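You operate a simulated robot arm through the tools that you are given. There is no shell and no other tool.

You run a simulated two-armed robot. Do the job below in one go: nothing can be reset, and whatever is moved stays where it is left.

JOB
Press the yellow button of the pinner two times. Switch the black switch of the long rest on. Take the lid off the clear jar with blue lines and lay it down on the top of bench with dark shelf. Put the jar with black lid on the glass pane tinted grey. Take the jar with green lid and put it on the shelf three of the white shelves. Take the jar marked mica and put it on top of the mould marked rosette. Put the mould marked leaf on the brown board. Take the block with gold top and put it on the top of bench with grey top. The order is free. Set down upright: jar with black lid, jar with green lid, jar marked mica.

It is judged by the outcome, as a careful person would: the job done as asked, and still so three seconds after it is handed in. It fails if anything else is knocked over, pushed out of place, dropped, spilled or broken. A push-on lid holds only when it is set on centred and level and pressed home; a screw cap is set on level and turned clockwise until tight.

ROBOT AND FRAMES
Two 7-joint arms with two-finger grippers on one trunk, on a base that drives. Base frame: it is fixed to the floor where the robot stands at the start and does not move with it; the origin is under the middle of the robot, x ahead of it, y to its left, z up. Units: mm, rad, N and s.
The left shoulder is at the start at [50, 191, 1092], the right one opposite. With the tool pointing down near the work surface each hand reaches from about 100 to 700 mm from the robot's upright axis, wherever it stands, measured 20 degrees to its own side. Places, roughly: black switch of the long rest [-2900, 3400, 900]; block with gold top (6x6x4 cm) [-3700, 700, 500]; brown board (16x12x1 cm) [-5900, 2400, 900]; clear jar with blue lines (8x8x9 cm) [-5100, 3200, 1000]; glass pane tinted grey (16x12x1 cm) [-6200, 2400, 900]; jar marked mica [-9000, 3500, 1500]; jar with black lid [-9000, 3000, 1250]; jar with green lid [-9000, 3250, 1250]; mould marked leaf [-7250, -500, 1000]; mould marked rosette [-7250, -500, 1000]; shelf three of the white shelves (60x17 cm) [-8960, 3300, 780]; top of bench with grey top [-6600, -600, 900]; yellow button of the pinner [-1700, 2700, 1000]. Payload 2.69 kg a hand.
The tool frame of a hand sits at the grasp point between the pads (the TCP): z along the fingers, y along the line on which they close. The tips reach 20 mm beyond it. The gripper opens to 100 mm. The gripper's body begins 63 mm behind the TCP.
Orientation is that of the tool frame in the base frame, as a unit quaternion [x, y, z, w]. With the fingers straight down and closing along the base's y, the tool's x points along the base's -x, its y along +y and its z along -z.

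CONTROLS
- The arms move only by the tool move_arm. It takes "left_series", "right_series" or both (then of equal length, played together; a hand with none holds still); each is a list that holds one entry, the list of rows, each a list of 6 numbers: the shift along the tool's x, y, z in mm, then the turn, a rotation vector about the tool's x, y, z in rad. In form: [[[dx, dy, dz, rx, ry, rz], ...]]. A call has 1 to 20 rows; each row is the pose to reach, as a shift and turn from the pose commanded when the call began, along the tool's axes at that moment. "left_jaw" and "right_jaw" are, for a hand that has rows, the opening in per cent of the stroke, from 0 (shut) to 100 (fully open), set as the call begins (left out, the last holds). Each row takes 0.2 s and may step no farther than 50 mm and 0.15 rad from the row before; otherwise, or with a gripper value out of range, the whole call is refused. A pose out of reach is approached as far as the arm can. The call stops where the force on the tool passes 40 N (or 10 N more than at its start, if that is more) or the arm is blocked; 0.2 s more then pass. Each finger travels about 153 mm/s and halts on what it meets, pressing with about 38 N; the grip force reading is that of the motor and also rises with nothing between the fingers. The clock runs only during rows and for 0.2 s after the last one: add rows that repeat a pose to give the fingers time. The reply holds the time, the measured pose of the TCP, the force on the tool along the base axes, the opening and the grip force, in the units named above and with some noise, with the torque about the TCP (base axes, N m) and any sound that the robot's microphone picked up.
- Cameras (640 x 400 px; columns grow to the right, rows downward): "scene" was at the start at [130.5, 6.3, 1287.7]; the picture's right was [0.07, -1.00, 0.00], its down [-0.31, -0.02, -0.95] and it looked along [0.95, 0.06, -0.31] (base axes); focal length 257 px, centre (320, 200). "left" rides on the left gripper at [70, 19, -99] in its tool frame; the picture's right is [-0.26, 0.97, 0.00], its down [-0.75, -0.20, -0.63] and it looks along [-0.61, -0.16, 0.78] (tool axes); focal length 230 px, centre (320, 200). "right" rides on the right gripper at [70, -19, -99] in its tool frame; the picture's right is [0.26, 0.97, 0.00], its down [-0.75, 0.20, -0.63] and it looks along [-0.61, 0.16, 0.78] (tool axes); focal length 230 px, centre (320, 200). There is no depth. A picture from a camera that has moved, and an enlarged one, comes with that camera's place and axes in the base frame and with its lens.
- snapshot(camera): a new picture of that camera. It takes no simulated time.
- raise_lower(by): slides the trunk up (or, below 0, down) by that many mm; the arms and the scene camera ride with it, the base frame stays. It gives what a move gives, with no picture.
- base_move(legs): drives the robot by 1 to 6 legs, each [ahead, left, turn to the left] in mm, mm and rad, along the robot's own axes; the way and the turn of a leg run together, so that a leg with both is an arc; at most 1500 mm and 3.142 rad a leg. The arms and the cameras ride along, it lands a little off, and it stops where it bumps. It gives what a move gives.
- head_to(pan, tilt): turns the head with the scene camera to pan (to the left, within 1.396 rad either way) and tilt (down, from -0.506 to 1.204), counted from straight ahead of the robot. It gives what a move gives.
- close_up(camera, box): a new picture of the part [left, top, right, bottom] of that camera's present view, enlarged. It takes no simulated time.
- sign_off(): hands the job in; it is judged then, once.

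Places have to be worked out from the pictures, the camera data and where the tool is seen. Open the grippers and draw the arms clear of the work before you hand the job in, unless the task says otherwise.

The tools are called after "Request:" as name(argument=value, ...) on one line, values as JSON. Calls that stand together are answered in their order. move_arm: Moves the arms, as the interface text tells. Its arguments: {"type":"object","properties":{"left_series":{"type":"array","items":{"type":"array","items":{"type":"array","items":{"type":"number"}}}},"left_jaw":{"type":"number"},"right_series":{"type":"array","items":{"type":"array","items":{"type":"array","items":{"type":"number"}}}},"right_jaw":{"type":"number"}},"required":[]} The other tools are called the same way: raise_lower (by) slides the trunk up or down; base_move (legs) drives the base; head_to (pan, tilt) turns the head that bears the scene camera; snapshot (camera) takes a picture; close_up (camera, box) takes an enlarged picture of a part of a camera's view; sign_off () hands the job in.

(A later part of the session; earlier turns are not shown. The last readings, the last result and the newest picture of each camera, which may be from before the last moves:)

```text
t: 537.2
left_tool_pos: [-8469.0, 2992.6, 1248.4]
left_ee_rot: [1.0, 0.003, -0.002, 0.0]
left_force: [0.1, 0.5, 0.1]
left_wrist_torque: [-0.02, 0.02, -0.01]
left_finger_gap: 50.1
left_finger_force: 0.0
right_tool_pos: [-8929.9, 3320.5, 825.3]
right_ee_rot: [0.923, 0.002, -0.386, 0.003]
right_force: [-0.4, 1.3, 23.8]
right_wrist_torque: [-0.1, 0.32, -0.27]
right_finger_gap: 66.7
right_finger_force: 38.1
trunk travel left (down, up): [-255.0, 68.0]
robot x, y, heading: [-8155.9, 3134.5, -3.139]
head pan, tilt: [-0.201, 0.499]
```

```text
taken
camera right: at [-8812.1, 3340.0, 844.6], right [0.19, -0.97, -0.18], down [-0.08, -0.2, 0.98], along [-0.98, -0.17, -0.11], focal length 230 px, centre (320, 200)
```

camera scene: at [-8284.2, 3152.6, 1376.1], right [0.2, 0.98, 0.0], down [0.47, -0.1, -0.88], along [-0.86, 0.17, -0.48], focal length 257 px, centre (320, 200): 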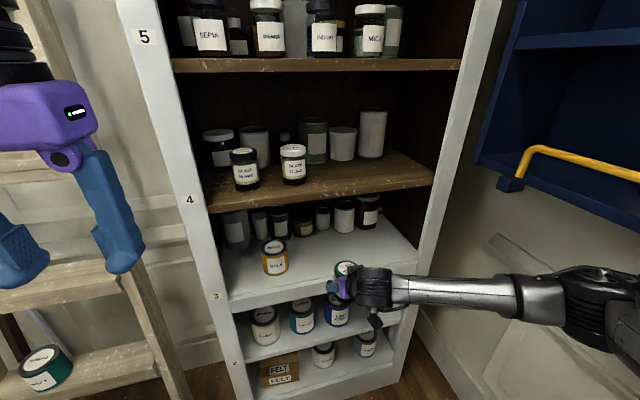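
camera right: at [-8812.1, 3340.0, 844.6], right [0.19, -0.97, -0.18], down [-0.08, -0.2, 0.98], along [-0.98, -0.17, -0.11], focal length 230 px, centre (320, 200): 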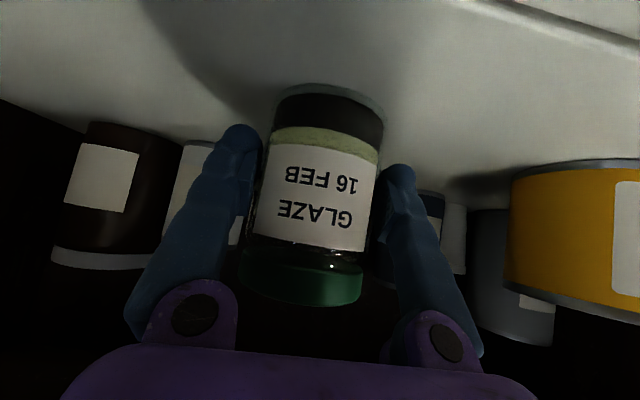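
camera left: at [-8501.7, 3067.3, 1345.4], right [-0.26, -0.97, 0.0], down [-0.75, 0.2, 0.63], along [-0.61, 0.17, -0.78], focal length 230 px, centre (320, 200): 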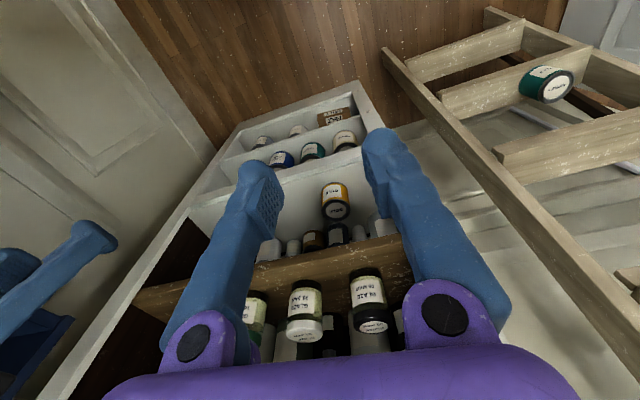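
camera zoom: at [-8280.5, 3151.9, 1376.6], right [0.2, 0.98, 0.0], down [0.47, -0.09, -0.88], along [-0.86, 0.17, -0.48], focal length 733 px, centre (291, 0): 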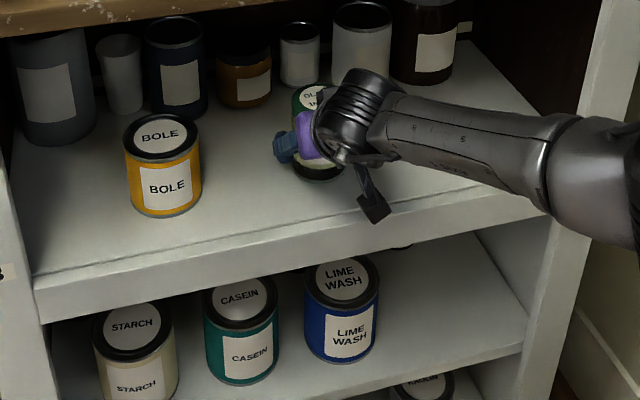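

The jar stands on shelf 3 (contact force). I open the jaw fully to release it, check, and then withdraw straight back out.

Request:
move_arm(right_series=[[[0, 0, 0, 0, 0, 0], [0, 0, 0, 0, 0, 0], [0, 0, 0, 0, 0, 0]]], right_jaw=98)

Request:
snapshot(camera="right")

```text
t: 538.0
left_tool_pos: [-8472.3, 2993.6, 1248.2]
left_ee_rot: [1.0, 0.002, 0.0, -0.001]
left_force: [0.0, 0.4, 0.3]
left_wrist_torque: [0.03, 0.01, -0.03]
left_finger_gap: 49.8
left_finger_force: 0.0
right_tool_pos: [-8929.5, 3319.3, 819.1]
right_ee_rot: [0.924, 0.003, -0.381, 0.004]
right_force: [-0.4, -0.3, 1.7]
right_wrist_torque: [0.01, -0.03, 0.01]
right_finger_gap: 98.2
right_finger_force: 0.0
trunk travel left (down, up): [-255.0, 68.0]
robot x, y, heading: [-8153.5, 3130.2, -3.144]
head pan, tilt: [-0.201, 0.499]
```

```text
taken
camera right: at [-8811.9, 3340.2, 839.8], right [0.19, -0.97, -0.18], down [-0.09, -0.2, 0.98], along [-0.98, -0.17, -0.12], focal length 230 px, centre (320, 200)
```

right: 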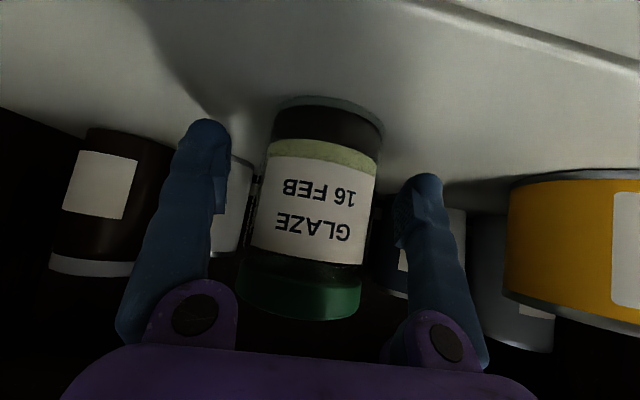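

The jar stands freely. I withdraw the hand horizontally out of the shelf, then look.

Request:
move_arm(right_series=[[[27, 0.2, -27, 0, 0, 0], [54, 0.4, -54, 0, 0, 0], [81, 0.6, -80, 0, 0, 0], [108, 0.8, -107, 0, 0, 0], [134.5, 1.1, -134, 0, 0, 0], [161, 1.3, -161, 0, 0, 0]]])

Request:
close_up(camera="scene", box=[220, 200, 440, 340])

Request:
snapshot(camera="right")

```text
t: 539.4
left_tool_pos: [-8472.0, 2992.0, 1249.1]
left_ee_rot: [1.0, 0.002, -0.001, 0.0]
left_force: [-0.5, 0.3, 0.7]
left_wrist_torque: [-0.01, 0.01, 0.02]
left_finger_gap: 49.9
left_finger_force: 0.1
right_tool_pos: [-8701.7, 3320.7, 820.1]
right_ee_rot: [0.924, 0.002, -0.383, 0.002]
right_force: [0.5, -0.5, 0.3]
right_wrist_torque: [0.02, 0.05, 0.0]
right_finger_gap: 98.1
right_finger_force: 0.1
trunk travel left (down, up): [-255.0, 68.0]
robot x, y, heading: [-8154.6, 3132.7, -3.142]
head pan, tilt: [-0.201, 0.499]
```

```text
2.86 times, centred on (330, 270) of scene
camera zoom: at [-8283.8, 3151.6, 1376.2], right [0.2, 0.98, 0.0], down [0.47, -0.09, -0.88], along [-0.86, 0.17, -0.48], focal length 733 px, centre (291, 0)
```

zoom: 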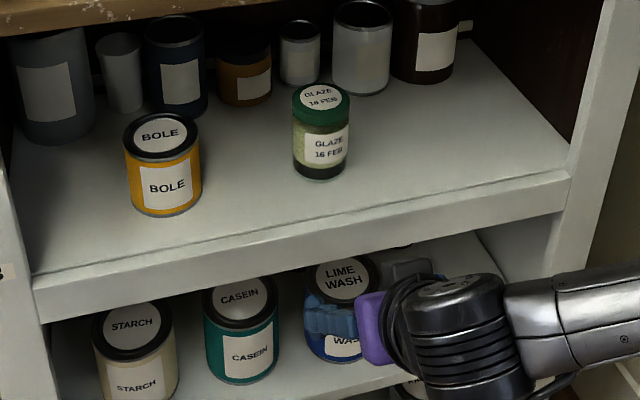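

```text
taken
camera right: at [-8583.7, 3339.7, 839.8], right [0.19, -0.97, -0.18], down [-0.08, -0.2, 0.98], along [-0.98, -0.17, -0.12], focal length 230 px, centre (320, 200)
```

right: 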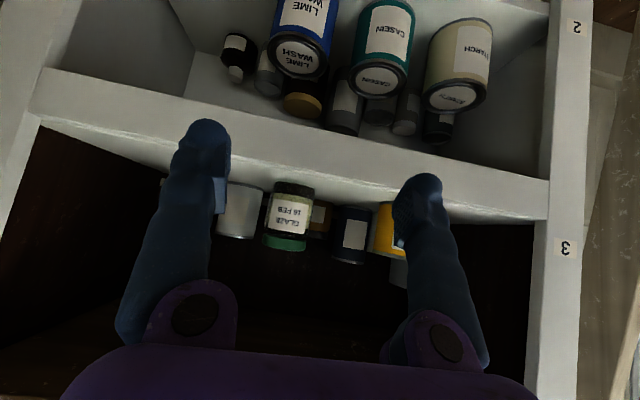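

The green-lid jar stands upright on shelf 3. Next MICA on shelf 5: I raise the right hand in front of the cabinet, lift the trunk, and move 90 mm closer.

Request:
move_arm(right_series=[[[-32, 0, -32, 0, 0, 0], [-64, 0, -64, 0, 0, 0], [-96, 0, -96, 0, 0, 0], [-128, 0, -128, 0, 0, 0], [-160, 0, -160, 0, 0, 0], [-192, 0, -192, 0, 0, 0], [-224, 0, -224, 0, 0, 0], [-256, 0, -256, 0, 0, 0], [-288, 0, -288, 0, 0, 0], [-320, 0, -320, 0, 0, 0], [-352, 0, -352, 0, 0, 0], [-384, 0, -384, 0, 0, 0], [-384, 0, -384, 0, 0, 0]]])

Request:
raise_lower(by=60)

Request:
head_to(pan=-0.2, tilt=0.1)

Request:
snapshot(camera="scene")

Request:
snapshot(camera="right")

```text
t: 542.2
left_tool_pos: [-8472.5, 2993.8, 1247.8]
left_ee_rot: [1.0, 0.002, -0.001, -0.001]
left_force: [0.3, 0.4, -0.6]
left_wrist_torque: [0.02, 0.01, 0.0]
left_finger_gap: 49.9
left_finger_force: 0.1
right_tool_pos: [-8702.0, 3321.3, 1364.4]
right_ee_rot: [0.924, 0.003, -0.382, 0.003]
right_force: [-0.1, 0.0, 0.2]
right_wrist_torque: [-0.02, 0.0, 0.01]
right_finger_gap: 98.0
right_finger_force: 0.0
trunk travel left (down, up): [-255.0, 68.0]
robot x, y, heading: [-8149.1, 3134.2, -3.139]
head pan, tilt: [-0.201, 0.499]
```

```text
t: 543.2
left_tool_pos: [-8473.2, 2994.2, 1307.6]
left_ee_rot: [1.0, 0.001, -0.001, -0.002]
left_force: [-0.1, 0.4, -0.1]
left_wrist_torque: [0.02, 0.0, 0.0]
left_finger_gap: 50.0
left_finger_force: 0.1
right_tool_pos: [-8701.3, 3322.3, 1424.8]
right_ee_rot: [0.924, 0.003, -0.382, 0.004]
right_force: [0.0, 0.4, -0.1]
right_wrist_torque: [-0.02, 0.02, -0.01]
right_finger_gap: 98.2
right_finger_force: 0.0
trunk travel left (down, up): [-315.0, 8.0]
robot x, y, heading: [-8152.0, 3133.0, -3.141]
head pan, tilt: [-0.201, 0.499]
```

```text
t: 544.1
left_tool_pos: [-8472.4, 2993.0, 1308.0]
left_ee_rot: [1.0, 0.002, -0.001, -0.001]
left_force: [-0.4, 0.2, -0.1]
left_wrist_torque: [0.03, 0.02, -0.02]
left_finger_gap: 50.0
left_finger_force: 0.0
right_tool_pos: [-8701.0, 3320.1, 1424.3]
right_ee_rot: [0.924, 0.003, -0.383, 0.004]
right_force: [0.2, -0.1, -0.1]
right_wrist_torque: [0.0, 0.02, -0.01]
right_finger_gap: 97.7
right_finger_force: 0.0
trunk travel left (down, up): [-315.0, 8.0]
robot x, y, heading: [-8155.1, 3134.7, -3.144]
head pan, tilt: [-0.201, 0.099]
```

```text
taken
camera scene: at [-8284.9, 3152.8, 1473.1], right [0.2, 0.98, 0.0], down [0.1, -0.02, -0.99], along [-0.98, 0.2, -0.1], focal length 257 px, centre (320, 200)
```

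scene: 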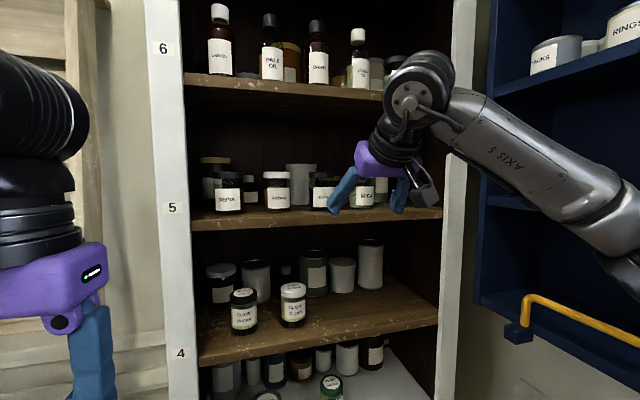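

```text
taken
camera right: at [-8583.2, 3341.4, 1444.1], right [0.19, -0.97, -0.18], down [-0.08, -0.2, 0.98], along [-0.98, -0.17, -0.12], focal length 230 px, centre (320, 200)
```

right: 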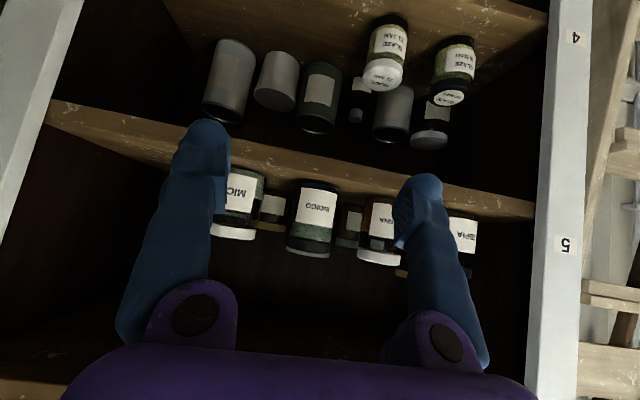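

I zoom on MICA to refine its position before approaching.

Request:
close_up(camera="scene", box=[280, 130, 440, 230])

Request:
close_up(camera="right", box=[180, 120, 340, 270])

```text
4.00 times, centred on (360, 180) of scene
camera zoom: at [-8284.9, 3152.8, 1473.1], right [0.2, 0.98, 0.0], down [0.1, -0.02, -0.99], along [-0.98, 0.2, -0.1], focal length 1026 px, centre (160, 280)
```

zoom: 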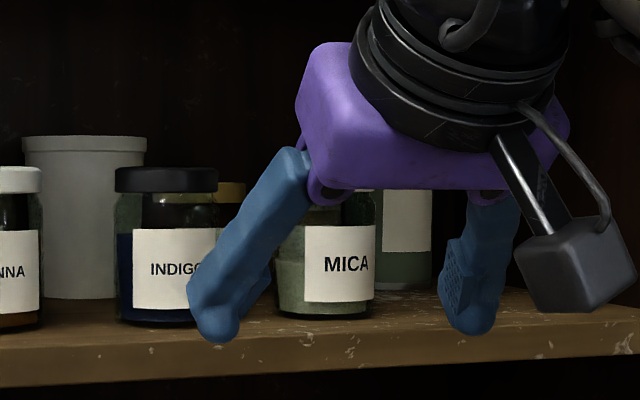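

```text
2.67 times, centred on (260, 195) of right
camera zoom: at [-8583.2, 3341.4, 1444.1], right [0.19, -0.97, -0.18], down [-0.08, -0.2, 0.98], along [-0.98, -0.17, -0.12], focal length 614 px, centre (480, 213)
```

zoom: 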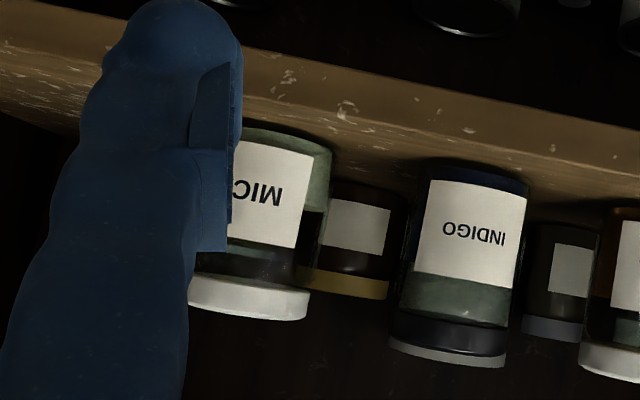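

MICA axis ≈(-8928, 3396), base z≈1384. I drive 90 mm nearer, align the hand in y, and check clearance.

Request:
base_move(legs=[[85, 0, 0]])

Request:
move_arm(right_series=[[[-3, -25, -5, 0, 0, 0], [-6, -50, -10, 0, 0, 0], [-9, -76, -10, 0, 0, 0], [-9, -76, -10, 0, 0, 0]]])

Request:
snapshot(camera="right")

Request:
snapshot(camera="scene")

```text
t: 545.2
left_tool_pos: [-8557.8, 2993.3, 1308.9]
left_ee_rot: [1.0, 0.002, 0.0, -0.001]
left_force: [0.2, -0.2, -0.8]
left_wrist_torque: [-0.01, -0.02, -0.01]
left_finger_gap: 50.2
left_finger_force: 0.0
right_tool_pos: [-8786.2, 3320.4, 1424.2]
right_ee_rot: [0.924, 0.002, -0.383, 0.004]
right_force: [-0.3, 0.2, 0.2]
right_wrist_torque: [0.0, 0.0, -0.01]
right_finger_gap: 97.7
right_finger_force: 0.0
trunk travel left (down, up): [-315.0, 8.0]
robot x, y, heading: [-8238.4, 3131.8, -3.14]
head pan, tilt: [-0.201, 0.099]
```

```text
t: 546.2
left_tool_pos: [-8556.8, 2993.3, 1306.5]
left_ee_rot: [1.0, 0.001, -0.001, -0.001]
left_force: [0.4, 0.6, 0.4]
left_wrist_torque: [0.02, 0.03, 0.0]
left_finger_gap: 49.9
left_finger_force: 0.1
right_tool_pos: [-8785.6, 3396.7, 1437.5]
right_ee_rot: [0.924, 0.002, -0.383, 0.002]
right_force: [-0.4, 0.0, -0.6]
right_wrist_torque: [0.01, 0.03, -0.05]
right_finger_gap: 97.9
right_finger_force: 0.1
trunk travel left (down, up): [-315.0, 8.0]
robot x, y, heading: [-8233.6, 3136.2, -3.139]
head pan, tilt: [-0.201, 0.099]
```

```text
taken
camera right: at [-8667.8, 3417.1, 1457.2], right [0.19, -0.97, -0.18], down [-0.08, -0.2, 0.98], along [-0.98, -0.17, -0.12], focal length 230 px, centre (320, 200)
```

right: 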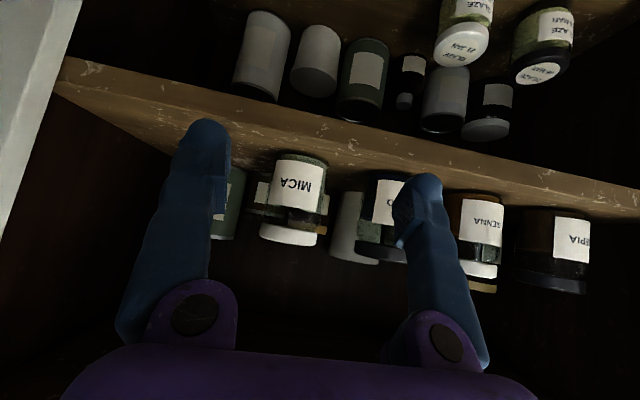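

```text
taken
camera scene: at [-8369.2, 3152.1, 1473.2], right [0.2, 0.98, 0.0], down [0.1, -0.02, -1.0], along [-0.98, 0.2, -0.1], focal length 257 px, centre (320, 200)
```

scene: 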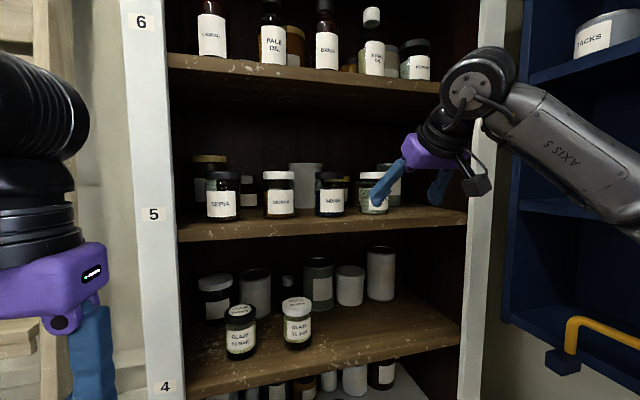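

Clear of everything. I advance the fingers around MICA.

Request:
move_arm(right_series=[[[-25, -0.7, 25.4, 0, 0, 0], [-50, -1.5, 50.8, 0, 0, 0], [-75, -2.2, 76.3, 0, 0, 0], [-92, -2.7, 94, 0, 0, 0], [-99.8, -2.9, 101.7, 0, 0, 0], [-99.8, -2.9, 101.7, 0, 0, 0]]])

Request:
snapshot(camera="right")

Request:
close_up(camera="scene", box=[280, 110, 520, 260])

```text
t: 547.6
left_tool_pos: [-8556.3, 2993.6, 1307.0]
left_ee_rot: [1.0, 0.001, -0.001, -0.001]
left_force: [0.0, -1.3, 0.3]
left_wrist_torque: [-0.01, 0.01, 0.04]
left_finger_gap: 50.0
left_finger_force: 0.1
right_tool_pos: [-8927.7, 3398.6, 1438.0]
right_ee_rot: [0.924, 0.002, -0.382, 0.003]
right_force: [-0.1, 0.4, 0.7]
right_wrist_torque: [0.0, 0.0, 0.0]
right_finger_gap: 98.1
right_finger_force: 0.1
trunk travel left (down, up): [-315.0, 8.0]
robot x, y, heading: [-8234.6, 3134.6, -3.145]
head pan, tilt: [-0.201, 0.099]
```

```text
taken
camera right: at [-8809.7, 3419.1, 1457.1], right [0.19, -0.97, -0.18], down [-0.08, -0.2, 0.98], along [-0.98, -0.17, -0.12], focal length 230 px, centre (320, 200)
```

right: 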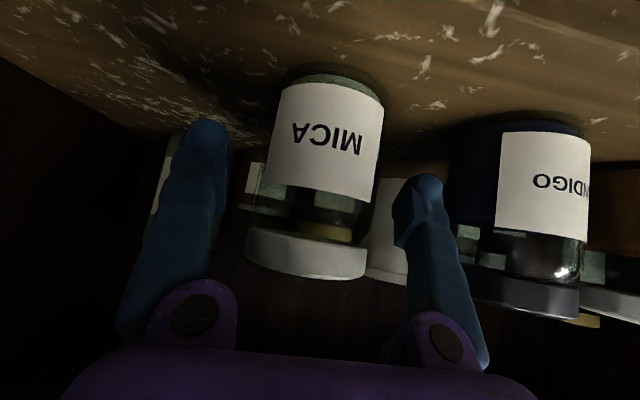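

```text
2.67 times, centred on (400, 185) of scene
camera zoom: at [-8369.0, 3152.8, 1473.2], right [0.2, 0.98, 0.0], down [0.1, -0.02, -1.0], along [-0.98, 0.2, -0.1], focal length 684 px, centre (107, 240)
```

zoom: 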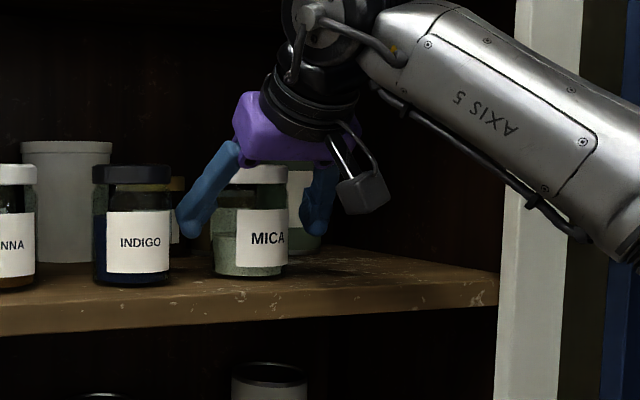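

Positioned just like the previous grasp. I close on MICA, lift 25 mm and draw it out.

Request:
move_arm(right_series=[[[0, 0, 0, 0, 0, 0], [0, 0, 0, 0, 0, 0], [0, 0, 0, 0, 0, 0], [0, 0, 0, 0, 0, 0]]], right_jaw=30)

Request:
snapshot(camera="right")

```text
t: 548.6
left_tool_pos: [-8556.2, 2993.3, 1309.1]
left_ee_rot: [1.0, 0.001, -0.001, -0.002]
left_force: [0.0, -0.1, 0.3]
left_wrist_torque: [0.0, -0.01, 0.02]
left_finger_gap: 50.0
left_finger_force: 0.0
right_tool_pos: [-8927.4, 3399.5, 1436.9]
right_ee_rot: [0.924, 0.002, -0.383, 0.003]
right_force: [-1.1, -1.0, 0.6]
right_wrist_torque: [0.06, 0.04, 0.01]
right_finger_gap: 65.6
right_finger_force: 37.9
trunk travel left (down, up): [-315.0, 8.0]
robot x, y, heading: [-8238.4, 3140.0, -3.14]
head pan, tilt: [-0.201, 0.099]
```

```text
taken
camera right: at [-8809.6, 3418.8, 1457.1], right [0.19, -0.97, -0.18], down [-0.08, -0.2, 0.98], along [-0.98, -0.17, -0.12], focal length 230 px, centre (320, 200)
```

right: 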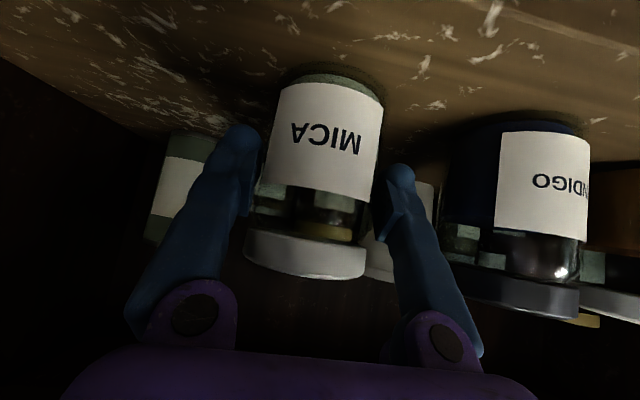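

Held. Lift and pull it straight out.

Request:
move_arm(right_series=[[[-8.8, 0, -8.8, 0, 0, 0], [-17.7, 0.1, -17.7, 0, 0, 0], [10.6, 0.3, -46, 0, 0, 0], [38.9, 0.5, -74.2, 0, 0, 0], [67.3, 0.8, -102.4, 0, 0, 0], [95.6, 1, -130.7, 0, 0, 0], [123.9, 1.2, -158.9, 0, 0, 0], [123.9, 1.2, -158.9, 0, 0, 0]]])

Request:
snapshot(camera="right")

Request:
snapshot(camera="scene")

```text
t: 550.4
left_tool_pos: [-8558.6, 2993.7, 1307.8]
left_ee_rot: [1.0, 0.002, -0.001, 0.0]
left_force: [-0.6, -0.6, -0.6]
left_wrist_torque: [-0.01, 0.03, 0.03]
left_finger_gap: 50.0
left_finger_force: 0.1
right_tool_pos: [-8731.0, 3397.5, 1458.8]
right_ee_rot: [0.924, 0.003, -0.382, 0.004]
right_force: [-0.3, 0.3, -3.8]
right_wrist_torque: [-0.01, -0.09, 0.01]
right_finger_gap: 66.0
right_finger_force: 38.9
trunk travel left (down, up): [-315.0, 8.0]
robot x, y, heading: [-8234.9, 3136.1, -3.138]
head pan, tilt: [-0.201, 0.099]
```

```text
taken
camera right: at [-8612.5, 3417.2, 1478.9], right [0.19, -0.97, -0.18], down [-0.09, -0.2, 0.98], along [-0.98, -0.17, -0.12], focal length 230 px, centre (320, 200)
```

right: 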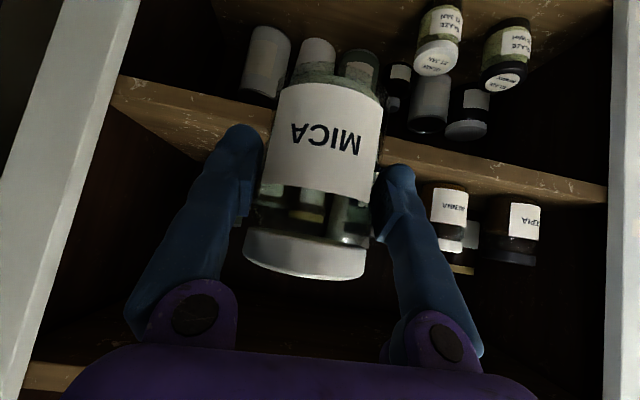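

```text
taken
camera scene: at [-8370.2, 3152.8, 1473.0], right [0.2, 0.98, 0.0], down [0.1, -0.02, -0.99], along [-0.98, 0.2, -0.1], focal length 257 px, centre (320, 200)
```

scene: 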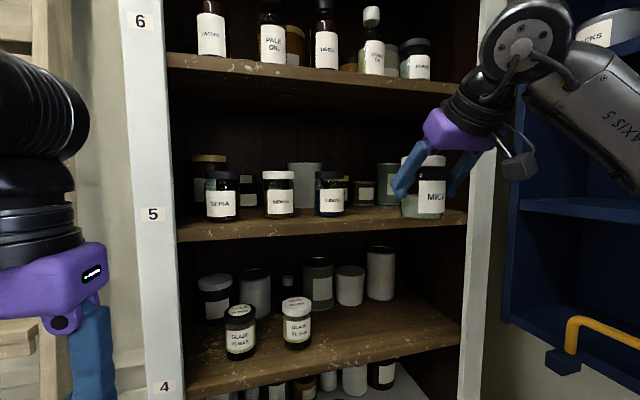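

MICA is out and upright. I back up 85 mm and tilt the left hand 45° for the black-lid jar.

Request:
base_move(legs=[[-85, 0, 0]])

Request:
move_arm(left_series=[[[0, 0, 0, 0, -0.13, 0], [0, 0, 0, 0, -0.26, 0], [0, 0, 0, 0, -0.39, 0], [0, 0, 0, 0, -0.52, 0], [0, 0, 0, 0, -0.65, 0], [0, 0, 0, 0, -0.785, 0], [0, 0, 0, 0, -0.785, 0]]], left_jaw=98)

Request:
head_to(pan=0.2, tilt=0.3)

Request:
snapshot(camera="scene")

Request:
snapshot(camera="left")

```text
t: 551.4
left_tool_pos: [-8474.7, 2993.5, 1308.7]
left_ee_rot: [1.0, 0.002, -0.001, -0.002]
left_force: [1.0, -1.1, -0.1]
left_wrist_torque: [-0.01, 0.05, -0.01]
left_finger_gap: 49.8
left_finger_force: 0.1
right_tool_pos: [-8647.6, 3397.8, 1459.2]
right_ee_rot: [0.924, 0.002, -0.382, 0.003]
right_force: [0.1, -0.1, -3.9]
right_wrist_torque: [-0.02, -0.05, 0.0]
right_finger_gap: 65.9
right_finger_force: 38.0
trunk travel left (down, up): [-315.0, 8.0]
robot x, y, heading: [-8154.4, 3134.9, -3.141]
head pan, tilt: [-0.201, 0.099]
```

```text
t: 553.0
left_tool_pos: [-8473.4, 2994.1, 1309.5]
left_ee_rot: [0.923, 0.002, -0.385, -0.001]
left_force: [0.0, -1.0, 0.3]
left_wrist_torque: [0.01, -0.03, 0.0]
left_finger_gap: 98.2
left_finger_force: 0.1
right_tool_pos: [-8647.0, 3396.7, 1460.0]
right_ee_rot: [0.924, 0.002, -0.382, 0.003]
right_force: [-0.3, 0.4, -4.0]
right_wrist_torque: [0.03, -0.03, -0.02]
right_finger_gap: 66.1
right_finger_force: 38.1
trunk travel left (down, up): [-315.0, 8.0]
robot x, y, heading: [-8155.4, 3132.6, -3.141]
head pan, tilt: [-0.201, 0.099]
```

```text
t: 553.9
left_tool_pos: [-8473.7, 2994.6, 1309.3]
left_ee_rot: [0.923, 0.002, -0.384, 0.001]
left_force: [0.4, -0.7, 0.5]
left_wrist_torque: [0.0, 0.01, 0.03]
left_finger_gap: 97.7
left_finger_force: 0.0
right_tool_pos: [-8646.7, 3398.1, 1459.4]
right_ee_rot: [0.924, 0.001, -0.381, 0.002]
right_force: [0.8, 0.3, -4.2]
right_wrist_torque: [0.0, -0.04, 0.0]
right_finger_gap: 65.7
right_finger_force: 37.8
trunk travel left (down, up): [-315.0, 8.0]
robot x, y, heading: [-8153.8, 3132.9, -3.139]
head pan, tilt: [0.201, 0.3]
```

```text
taken
camera scene: at [-8287.0, 3116.1, 1454.5], right [-0.2, 0.98, 0.0], down [0.29, 0.06, -0.96], along [-0.94, -0.19, -0.3], focal length 257 px, centre (320, 200)
```

scene: 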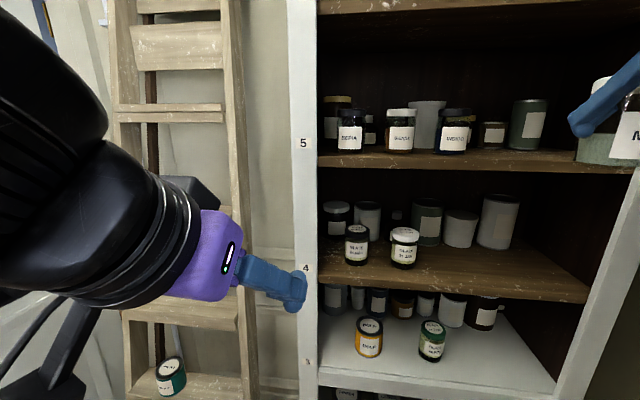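

```text
taken
camera left: at [-8353.0, 2975.2, 1329.4], right [-0.18, -0.97, 0.18], down [-0.09, 0.2, 0.98], along [-0.98, 0.16, -0.12], focal length 230 px, centre (320, 200)
```

left: 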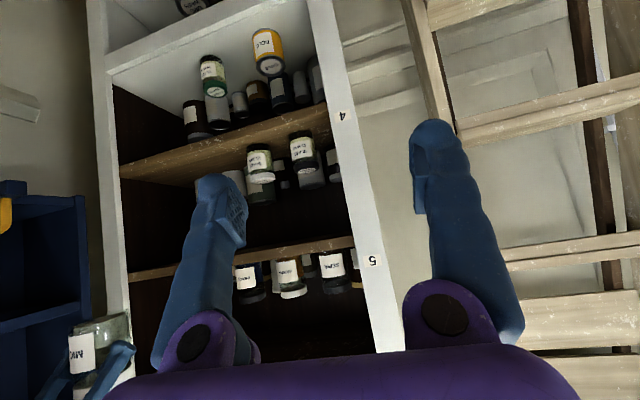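

Black-lid jar confirmed at (-8930, 3088). I move the left hand to just in front of it.

Request:
move_arm(left_series=[[[-12, -11.9, 42, 0, 0, 0], [-24, -23.7, 84, 0, 0, 0], [-36, -35.6, 126, 0, 0, 0], [-48, -47.4, 168, 0, 0, 0], [-60, -59.3, 210, 0, 0, 0], [-72, -71.2, 252, 0, 0, 0], [-84, -83, 294, 0, 0, 0], [-96, -94.9, 336, 0, 0, 0], [-96, -94.9, 336, 0, 0, 0]]])

Request:
snapshot(camera="left")

Request:
snapshot(camera="scene")

```text
t: 555.9
left_tool_pos: [-8780.9, 3088.1, 1136.0]
left_ee_rot: [0.924, 0.001, -0.383, -0.002]
left_force: [0.2, -0.2, 0.1]
left_wrist_torque: [0.02, 0.02, -0.01]
left_finger_gap: 97.8
left_finger_force: 0.0
right_tool_pos: [-8645.9, 3396.5, 1458.3]
right_ee_rot: [0.924, 0.002, -0.383, 0.004]
right_force: [0.7, 0.0, -3.7]
right_wrist_torque: [0.0, -0.04, -0.02]
right_finger_gap: 66.1
right_finger_force: 38.1
trunk travel left (down, up): [-315.0, 8.0]
robot x, y, heading: [-8150.7, 3134.5, -3.143]
head pan, tilt: [0.201, 0.3]
```

```text
taken
camera left: at [-8660.0, 3069.0, 1156.8], right [-0.18, -0.97, 0.18], down [-0.08, 0.2, 0.98], along [-0.98, 0.16, -0.12], focal length 230 px, centre (320, 200)
```

left: 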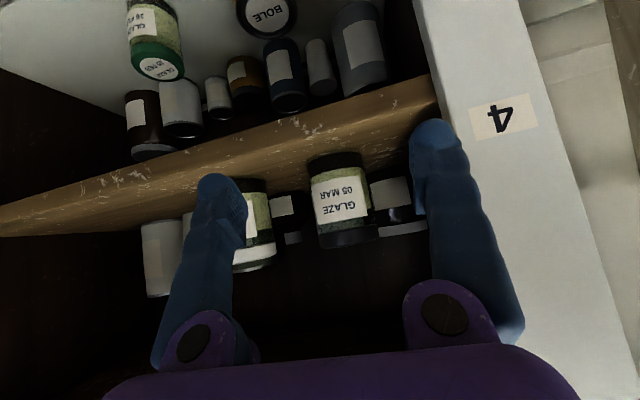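

```text
taken
camera scene: at [-8286.4, 3115.6, 1454.5], right [-0.2, 0.98, 0.0], down [0.29, 0.06, -0.96], along [-0.94, -0.19, -0.3], focal length 257 px, centre (320, 200)
```

scene: 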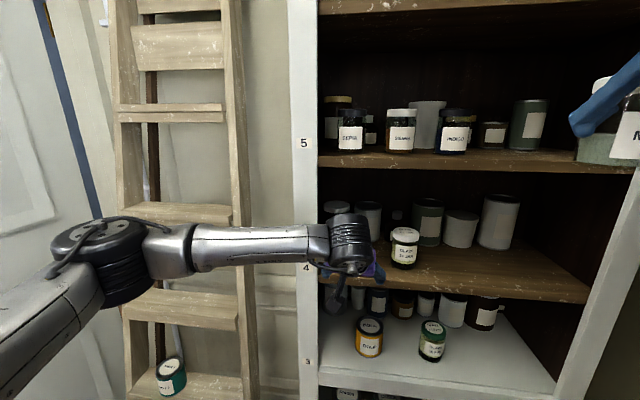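

Jar y≈3089 and finger clearance to the stile ≈20 mm. I advance the left fingers around the jar.

Request:
move_arm(left_series=[[[-25, -0.3, 27, 0, 0, 0], [-50, -0.6, 54, 0, 0, 0], [-75, -0.9, 81, 0, 0, 0], [-92, -1.1, 99, 0, 0, 0], [-101.5, -1.2, 109.2, 0, 0, 0], [-101.5, -1.2, 109.2, 0, 0, 0]]])

Request:
snapshot(camera="left")

Request:
close_up(camera="scene", box=[260, 160, 480, 300])

```text
t: 557.3
left_tool_pos: [-8929.9, 3088.9, 1133.8]
left_ee_rot: [0.923, 0.002, -0.384, 0.0]
left_force: [-0.5, 0.2, 0.2]
left_wrist_torque: [0.01, -0.03, 0.01]
left_finger_gap: 98.0
left_finger_force: 0.1
right_tool_pos: [-8647.6, 3397.5, 1459.9]
right_ee_rot: [0.925, 0.002, -0.381, 0.004]
right_force: [0.1, -0.6, -2.9]
right_wrist_torque: [0.0, 0.0, -0.01]
right_finger_gap: 65.9
right_finger_force: 37.5
trunk travel left (down, up): [-315.0, 8.0]
robot x, y, heading: [-8154.3, 3132.6, -3.143]
head pan, tilt: [0.201, 0.3]
```

```text
taken
camera left: at [-8808.0, 3070.3, 1154.2], right [-0.18, -0.97, 0.18], down [-0.08, 0.2, 0.98], along [-0.98, 0.16, -0.12], focal length 230 px, centre (320, 200)
```

left: 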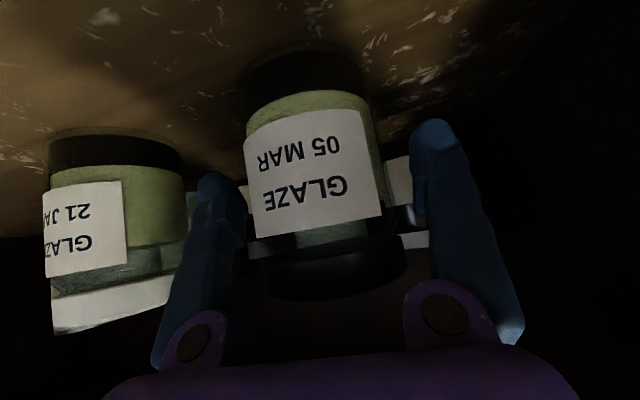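

```text
2.86 times, centred on (370, 230) of scene
camera zoom: at [-8287.0, 3115.8, 1454.5], right [-0.2, 0.98, 0.0], down [0.29, 0.06, -0.96], along [-0.94, -0.19, -0.3], focal length 733 px, centre (177, 114)
```

zoom: 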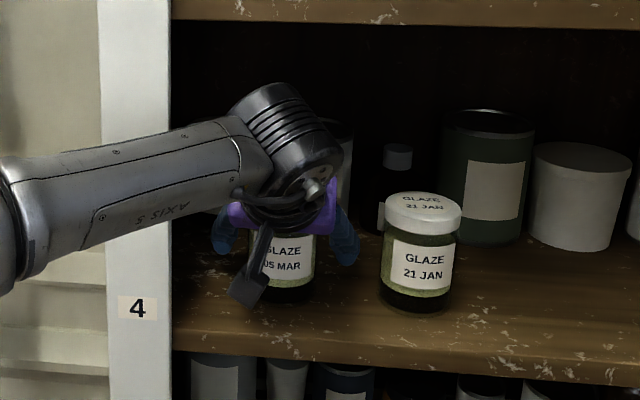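

The black-lid jar is between the left fingers. I close the jaw.

Request:
move_arm(left_series=[[[0, 0, 0, 0, 0, 0], [0, 0, 0, 0, 0, 0], [0, 0, 0, 0, 0, 0], [0, 0, 0, 0, 0, 0]]], left_jaw=30)

Request:
snapshot(camera="left")

```text
t: 558.3
left_tool_pos: [-8928.6, 3088.7, 1133.1]
left_ee_rot: [0.924, 0.002, -0.383, 0.0]
left_force: [-1.6, -1.0, 1.3]
left_wrist_torque: [0.14, 0.1, 0.0]
left_finger_gap: 71.3
left_finger_force: 38.0
right_tool_pos: [-8647.2, 3397.6, 1459.0]
right_ee_rot: [0.924, 0.002, -0.382, 0.003]
right_force: [-0.1, -0.2, -3.7]
right_wrist_torque: [-0.04, 0.0, 0.01]
right_finger_gap: 65.8
right_finger_force: 38.4
trunk travel left (down, up): [-315.0, 8.0]
robot x, y, heading: [-8154.3, 3132.5, -3.145]
head pan, tilt: [0.201, 0.3]
```

```text
taken
camera left: at [-8808.0, 3070.0, 1154.2], right [-0.18, -0.97, 0.18], down [-0.08, 0.2, 0.98], along [-0.98, 0.16, -0.12], focal length 230 px, centre (320, 200)
```

left: 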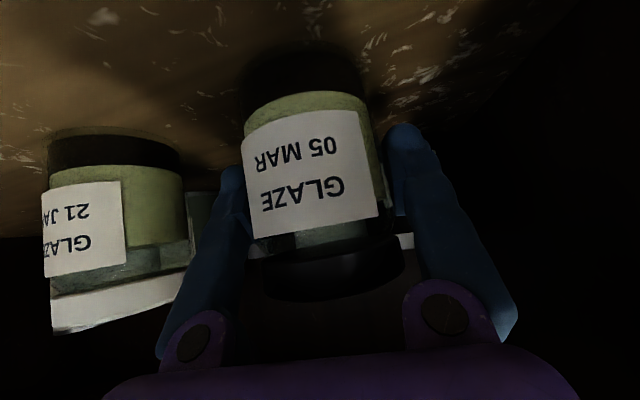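

The gap reads 71 mm, larger than for the other jars, so I check whether the fingers hold the body or the lid.

Request:
close_up(camera="left", box=[200, 100, 460, 320])

Request:
close_up(camera="scene", box=[320, 200, 440, 275])

```text
1.82 times, centred on (330, 210) of left
camera zoom: at [-8808.0, 3070.0, 1154.2], right [-0.18, -0.97, 0.18], down [-0.08, 0.2, 0.98], along [-0.98, 0.16, -0.12], focal length 418 px, centre (302, 182)
```

zoom: 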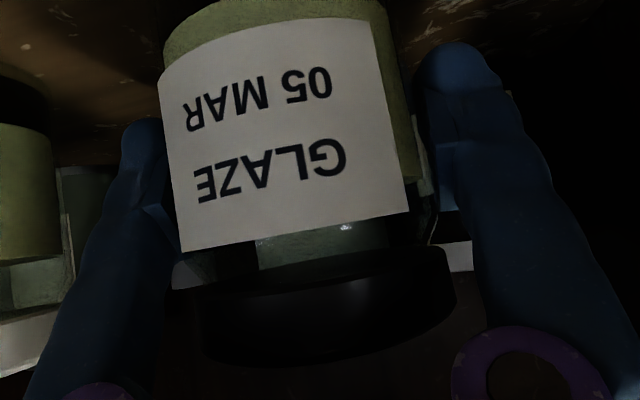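

```text
5.33 times, centred on (380, 238) of scene
camera zoom: at [-8287.1, 3115.8, 1454.5], right [-0.2, 0.98, 0.0], down [0.29, 0.06, -0.96], along [-0.94, -0.19, -0.3], focal length 1369 px, centre (0, 0)
```

zoom: 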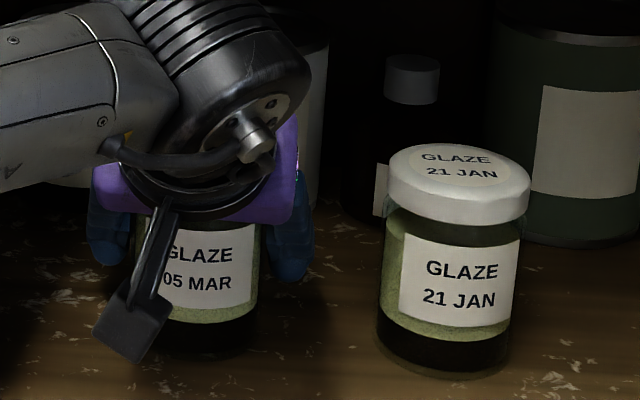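

Both pads appear to touch the jar's body. I lift slowly by 12 mm and check that the jar comes up level.

Request:
move_arm(left_series=[[[-2.1, 0, -2.1, 0, 0, 0], [-4.2, 0, -4.2, 0, 0, 0], [-6.3, 0, -6.3, 0, 0, 0], [-8.5, 0, -8.5, 0, 0, 0], [-8.5, 0, -8.5, 0, 0, 0]]])

Request:
snapshot(camera="left")

Request:
close_up(camera="scene", box=[320, 200, 440, 275])

```text
t: 559.5
left_tool_pos: [-8927.8, 3089.3, 1144.8]
left_ee_rot: [0.924, 0.001, -0.383, 0.0]
left_force: [-1.2, 0.4, -4.3]
left_wrist_torque: [0.01, 0.04, 0.01]
left_finger_gap: 71.1
left_finger_force: 38.1
right_tool_pos: [-8647.2, 3397.5, 1458.9]
right_ee_rot: [0.925, 0.003, -0.381, 0.003]
right_force: [0.3, -0.3, -4.5]
right_wrist_torque: [-0.02, -0.05, 0.02]
right_finger_gap: 66.0
right_finger_force: 38.2
trunk travel left (down, up): [-315.0, 8.0]
robot x, y, heading: [-8152.4, 3134.3, -3.144]
head pan, tilt: [0.201, 0.3]
```

```text
taken
camera left: at [-8808.0, 3070.1, 1166.1], right [-0.18, -0.97, 0.18], down [-0.09, 0.2, 0.98], along [-0.98, 0.16, -0.12], focal length 230 px, centre (320, 200)
```

left: 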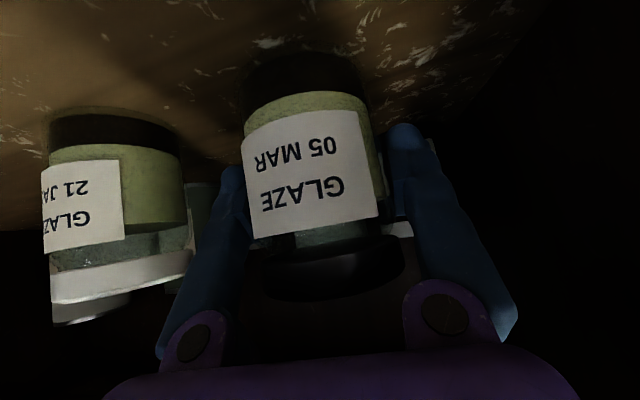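

```text
5.33 times, centred on (380, 238) of scene
camera zoom: at [-8287.7, 3115.9, 1454.4], right [-0.2, 0.98, 0.0], down [0.29, 0.06, -0.95], along [-0.94, -0.19, -0.3], focal length 1369 px, centre (0, 0)
```

zoom: 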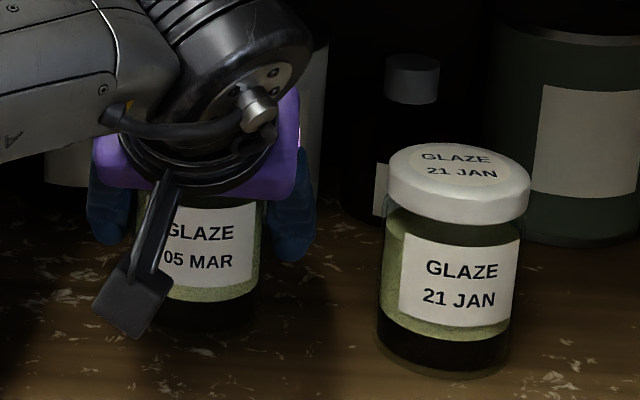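

It lifts level (4.3 N weight). I raise it a bit more and draw it out of the cabinet.

Request:
move_arm(left_series=[[[-9.2, 0, -9.2, 0, 0, 0], [19, 0.2, -37.5, 0, 0, 0], [47.2, 0.4, -66, 0, 0, 0], [75.4, 0.5, -94.3, 0, 0, 0], [103.6, 0.7, -122.6, 0, 0, 0], [131.8, 0.9, -151, 0, 0, 0], [160, 1, -179, 0, 0, 0], [160, 1, -179, 0, 0, 0]]])

Request:
snapshot(camera="left")

Request:
snapshot(camera="scene")

```text
t: 561.3
left_tool_pos: [-8688.2, 3087.2, 1161.8]
left_ee_rot: [0.924, 0.003, -0.383, 0.001]
left_force: [0.3, 0.1, -4.1]
left_wrist_torque: [0.0, 0.0, 0.01]
left_finger_gap: 70.9
left_finger_force: 38.6
right_tool_pos: [-8647.7, 3398.8, 1458.5]
right_ee_rot: [0.924, 0.002, -0.383, 0.003]
right_force: [0.4, 0.2, -3.7]
right_wrist_torque: [0.01, -0.04, -0.01]
right_finger_gap: 65.8
right_finger_force: 38.0
trunk travel left (down, up): [-315.0, 8.0]
robot x, y, heading: [-8151.8, 3132.7, -3.146]
head pan, tilt: [0.201, 0.3]
```

```text
taken
camera left: at [-8567.1, 3068.6, 1181.9], right [-0.18, -0.97, 0.18], down [-0.09, 0.2, 0.98], along [-0.98, 0.16, -0.12], focal length 230 px, centre (320, 200)
```

left: 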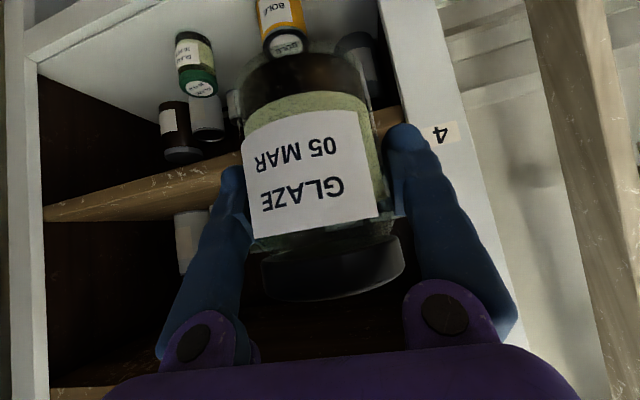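

```text
taken
camera scene: at [-8288.0, 3116.0, 1454.3], right [-0.2, 0.98, 0.0], down [0.29, 0.06, -0.95], along [-0.94, -0.19, -0.3], focal length 257 px, centre (320, 200)
```

scene: 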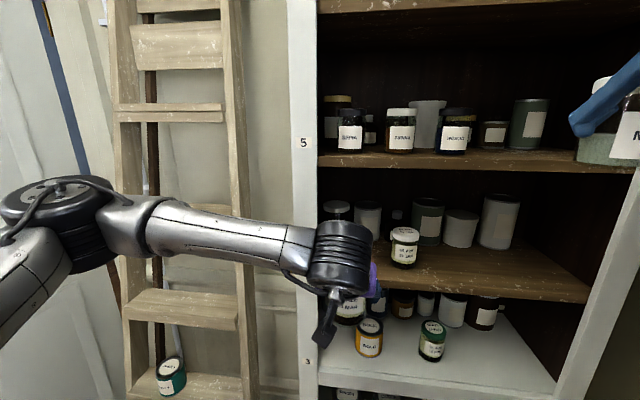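

Both jars are held upright. I back away from the cabinet and travel backwards (east) along the aisle at y≈3050.

Request:
base_move(legs=[[-350, 0, 0], [0, 85, 0]])

Request:
base_move(legs=[[-1000, 0, 0]])

Request:
snapshot(camera="left")

Request:
snapshot(camera="right")

```text
t: 564.6
left_tool_pos: [-8338.1, 3003.5, 1161.7]
left_ee_rot: [0.924, -0.001, -0.383, -0.002]
left_force: [0.9, -1.0, -3.7]
left_wrist_torque: [0.0, 0.02, 0.0]
left_finger_gap: 71.1
left_finger_force: 38.0
right_tool_pos: [-8296.8, 3313.7, 1458.8]
right_ee_rot: [0.924, 0.0, -0.382, 0.003]
right_force: [-0.5, -0.3, -4.1]
right_wrist_torque: [-0.01, -0.09, 0.01]
right_finger_gap: 65.9
right_finger_force: 37.9
trunk travel left (down, up): [-315.0, 8.0]
robot x, y, heading: [-7804.3, 3047.5, 3.134]
head pan, tilt: [0.201, 0.3]
```

```text
t: 569.8
left_tool_pos: [-7345.1, 2998.9, 1162.6]
left_ee_rot: [0.924, -0.001, -0.382, -0.001]
left_force: [0.7, 0.4, -4.2]
left_wrist_torque: [0.0, 0.0, 0.01]
left_finger_gap: 71.3
left_finger_force: 37.6
right_tool_pos: [-7302.1, 3308.5, 1458.5]
right_ee_rot: [0.924, -0.001, -0.382, 0.002]
right_force: [0.0, 0.1, -3.4]
right_wrist_torque: [-0.02, -0.04, -0.04]
right_finger_gap: 66.1
right_finger_force: 38.4
trunk travel left (down, up): [-315.0, 8.0]
robot x, y, heading: [-6809.9, 3040.4, 3.141]
head pan, tilt: [0.201, 0.3]
```

```text
taken
camera left: at [-7223.7, 2979.9, 1181.9], right [-0.19, -0.97, 0.18], down [-0.08, 0.2, 0.98], along [-0.98, 0.17, -0.12], focal length 230 px, centre (320, 200)
```

left: 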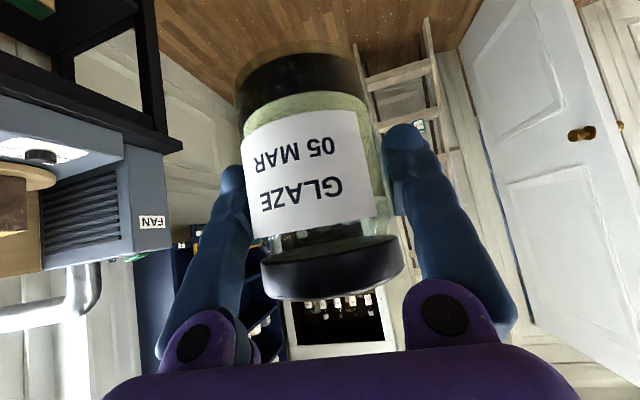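

```text
taken
camera right: at [-7183.9, 3328.3, 1478.8], right [0.18, -0.97, -0.18], down [-0.09, -0.2, 0.98], along [-0.98, -0.16, -0.12], focal length 230 px, centre (320, 200)
```

right: 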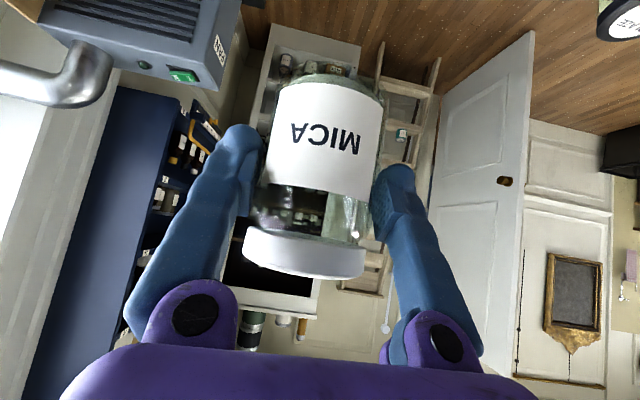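

Travel is smooth. I continue back to x≈-6360, shift to y≈3095, and turn left to face the bench (−y).

Request:
base_move(legs=[[-450, 0, 0], [0, -55, 0], [0, 0, 1.571]])

Request:
head_to(pan=0.2, tilt=0.65)

Request:
snapshot(camera="scene")

Request:
snapshot(camera="left")

```text
t: 577.1
left_tool_pos: [-6314.2, 2560.2, 1162.2]
left_ee_rot: [0.655, 0.652, -0.271, 0.269]
left_force: [0.4, 0.4, -3.4]
left_wrist_torque: [0.0, 0.0, 0.01]
left_finger_gap: 70.6
left_finger_force: 38.5
right_tool_pos: [-6625.1, 2602.9, 1459.4]
right_ee_rot: [0.655, 0.652, -0.268, 0.271]
right_force: [0.0, -0.3, -3.3]
right_wrist_torque: [0.07, 0.05, 0.0]
right_finger_gap: 65.7
right_finger_force: 37.9
trunk travel left (down, up): [-315.0, 8.0]
robot x, y, heading: [-6359.8, 3093.5, -1.576]
head pan, tilt: [0.201, 0.3]
```

```text
t: 577.9
left_tool_pos: [-6314.3, 2561.3, 1159.9]
left_ee_rot: [0.654, 0.652, -0.272, 0.27]
left_force: [0.5, -0.2, -3.6]
left_wrist_torque: [0.0, 0.0, -0.01]
left_finger_gap: 70.9
left_finger_force: 38.4
right_tool_pos: [-6624.1, 2602.1, 1458.6]
right_ee_rot: [0.655, 0.653, -0.268, 0.271]
right_force: [0.0, 0.2, -4.2]
right_wrist_torque: [0.08, -0.02, -0.01]
right_finger_gap: 65.8
right_finger_force: 37.9
trunk travel left (down, up): [-315.0, 8.0]
robot x, y, heading: [-6359.1, 3094.8, -1.58]
head pan, tilt: [0.201, 0.649]
```

```text
taken
camera scene: at [-6343.4, 2969.7, 1422.7], right [-0.98, -0.19, 0.0], down [-0.12, 0.59, -0.8], along [0.15, -0.78, -0.6], focal length 257 px, centre (320, 200)
```

scene: 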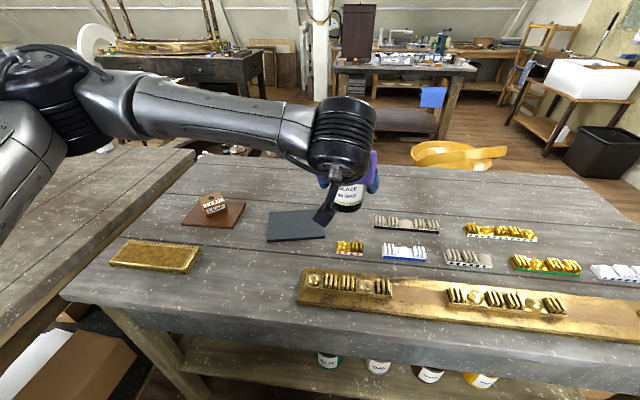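

```text
taken
camera left: at [-6293.8, 2679.2, 1181.8], right [0.97, -0.19, 0.18], down [-0.2, -0.08, 0.98], along [-0.17, -0.98, -0.12], focal length 230 px, centre (320, 200)
```

left: 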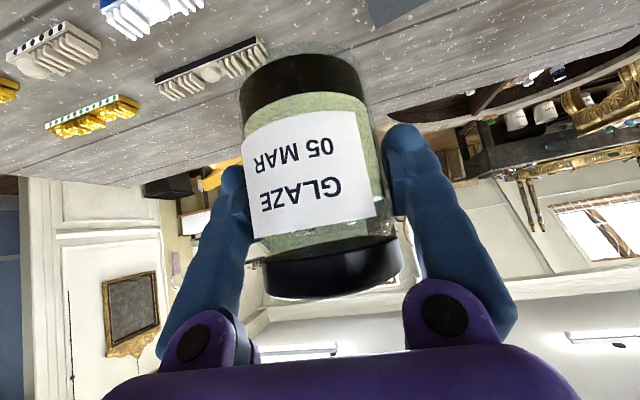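

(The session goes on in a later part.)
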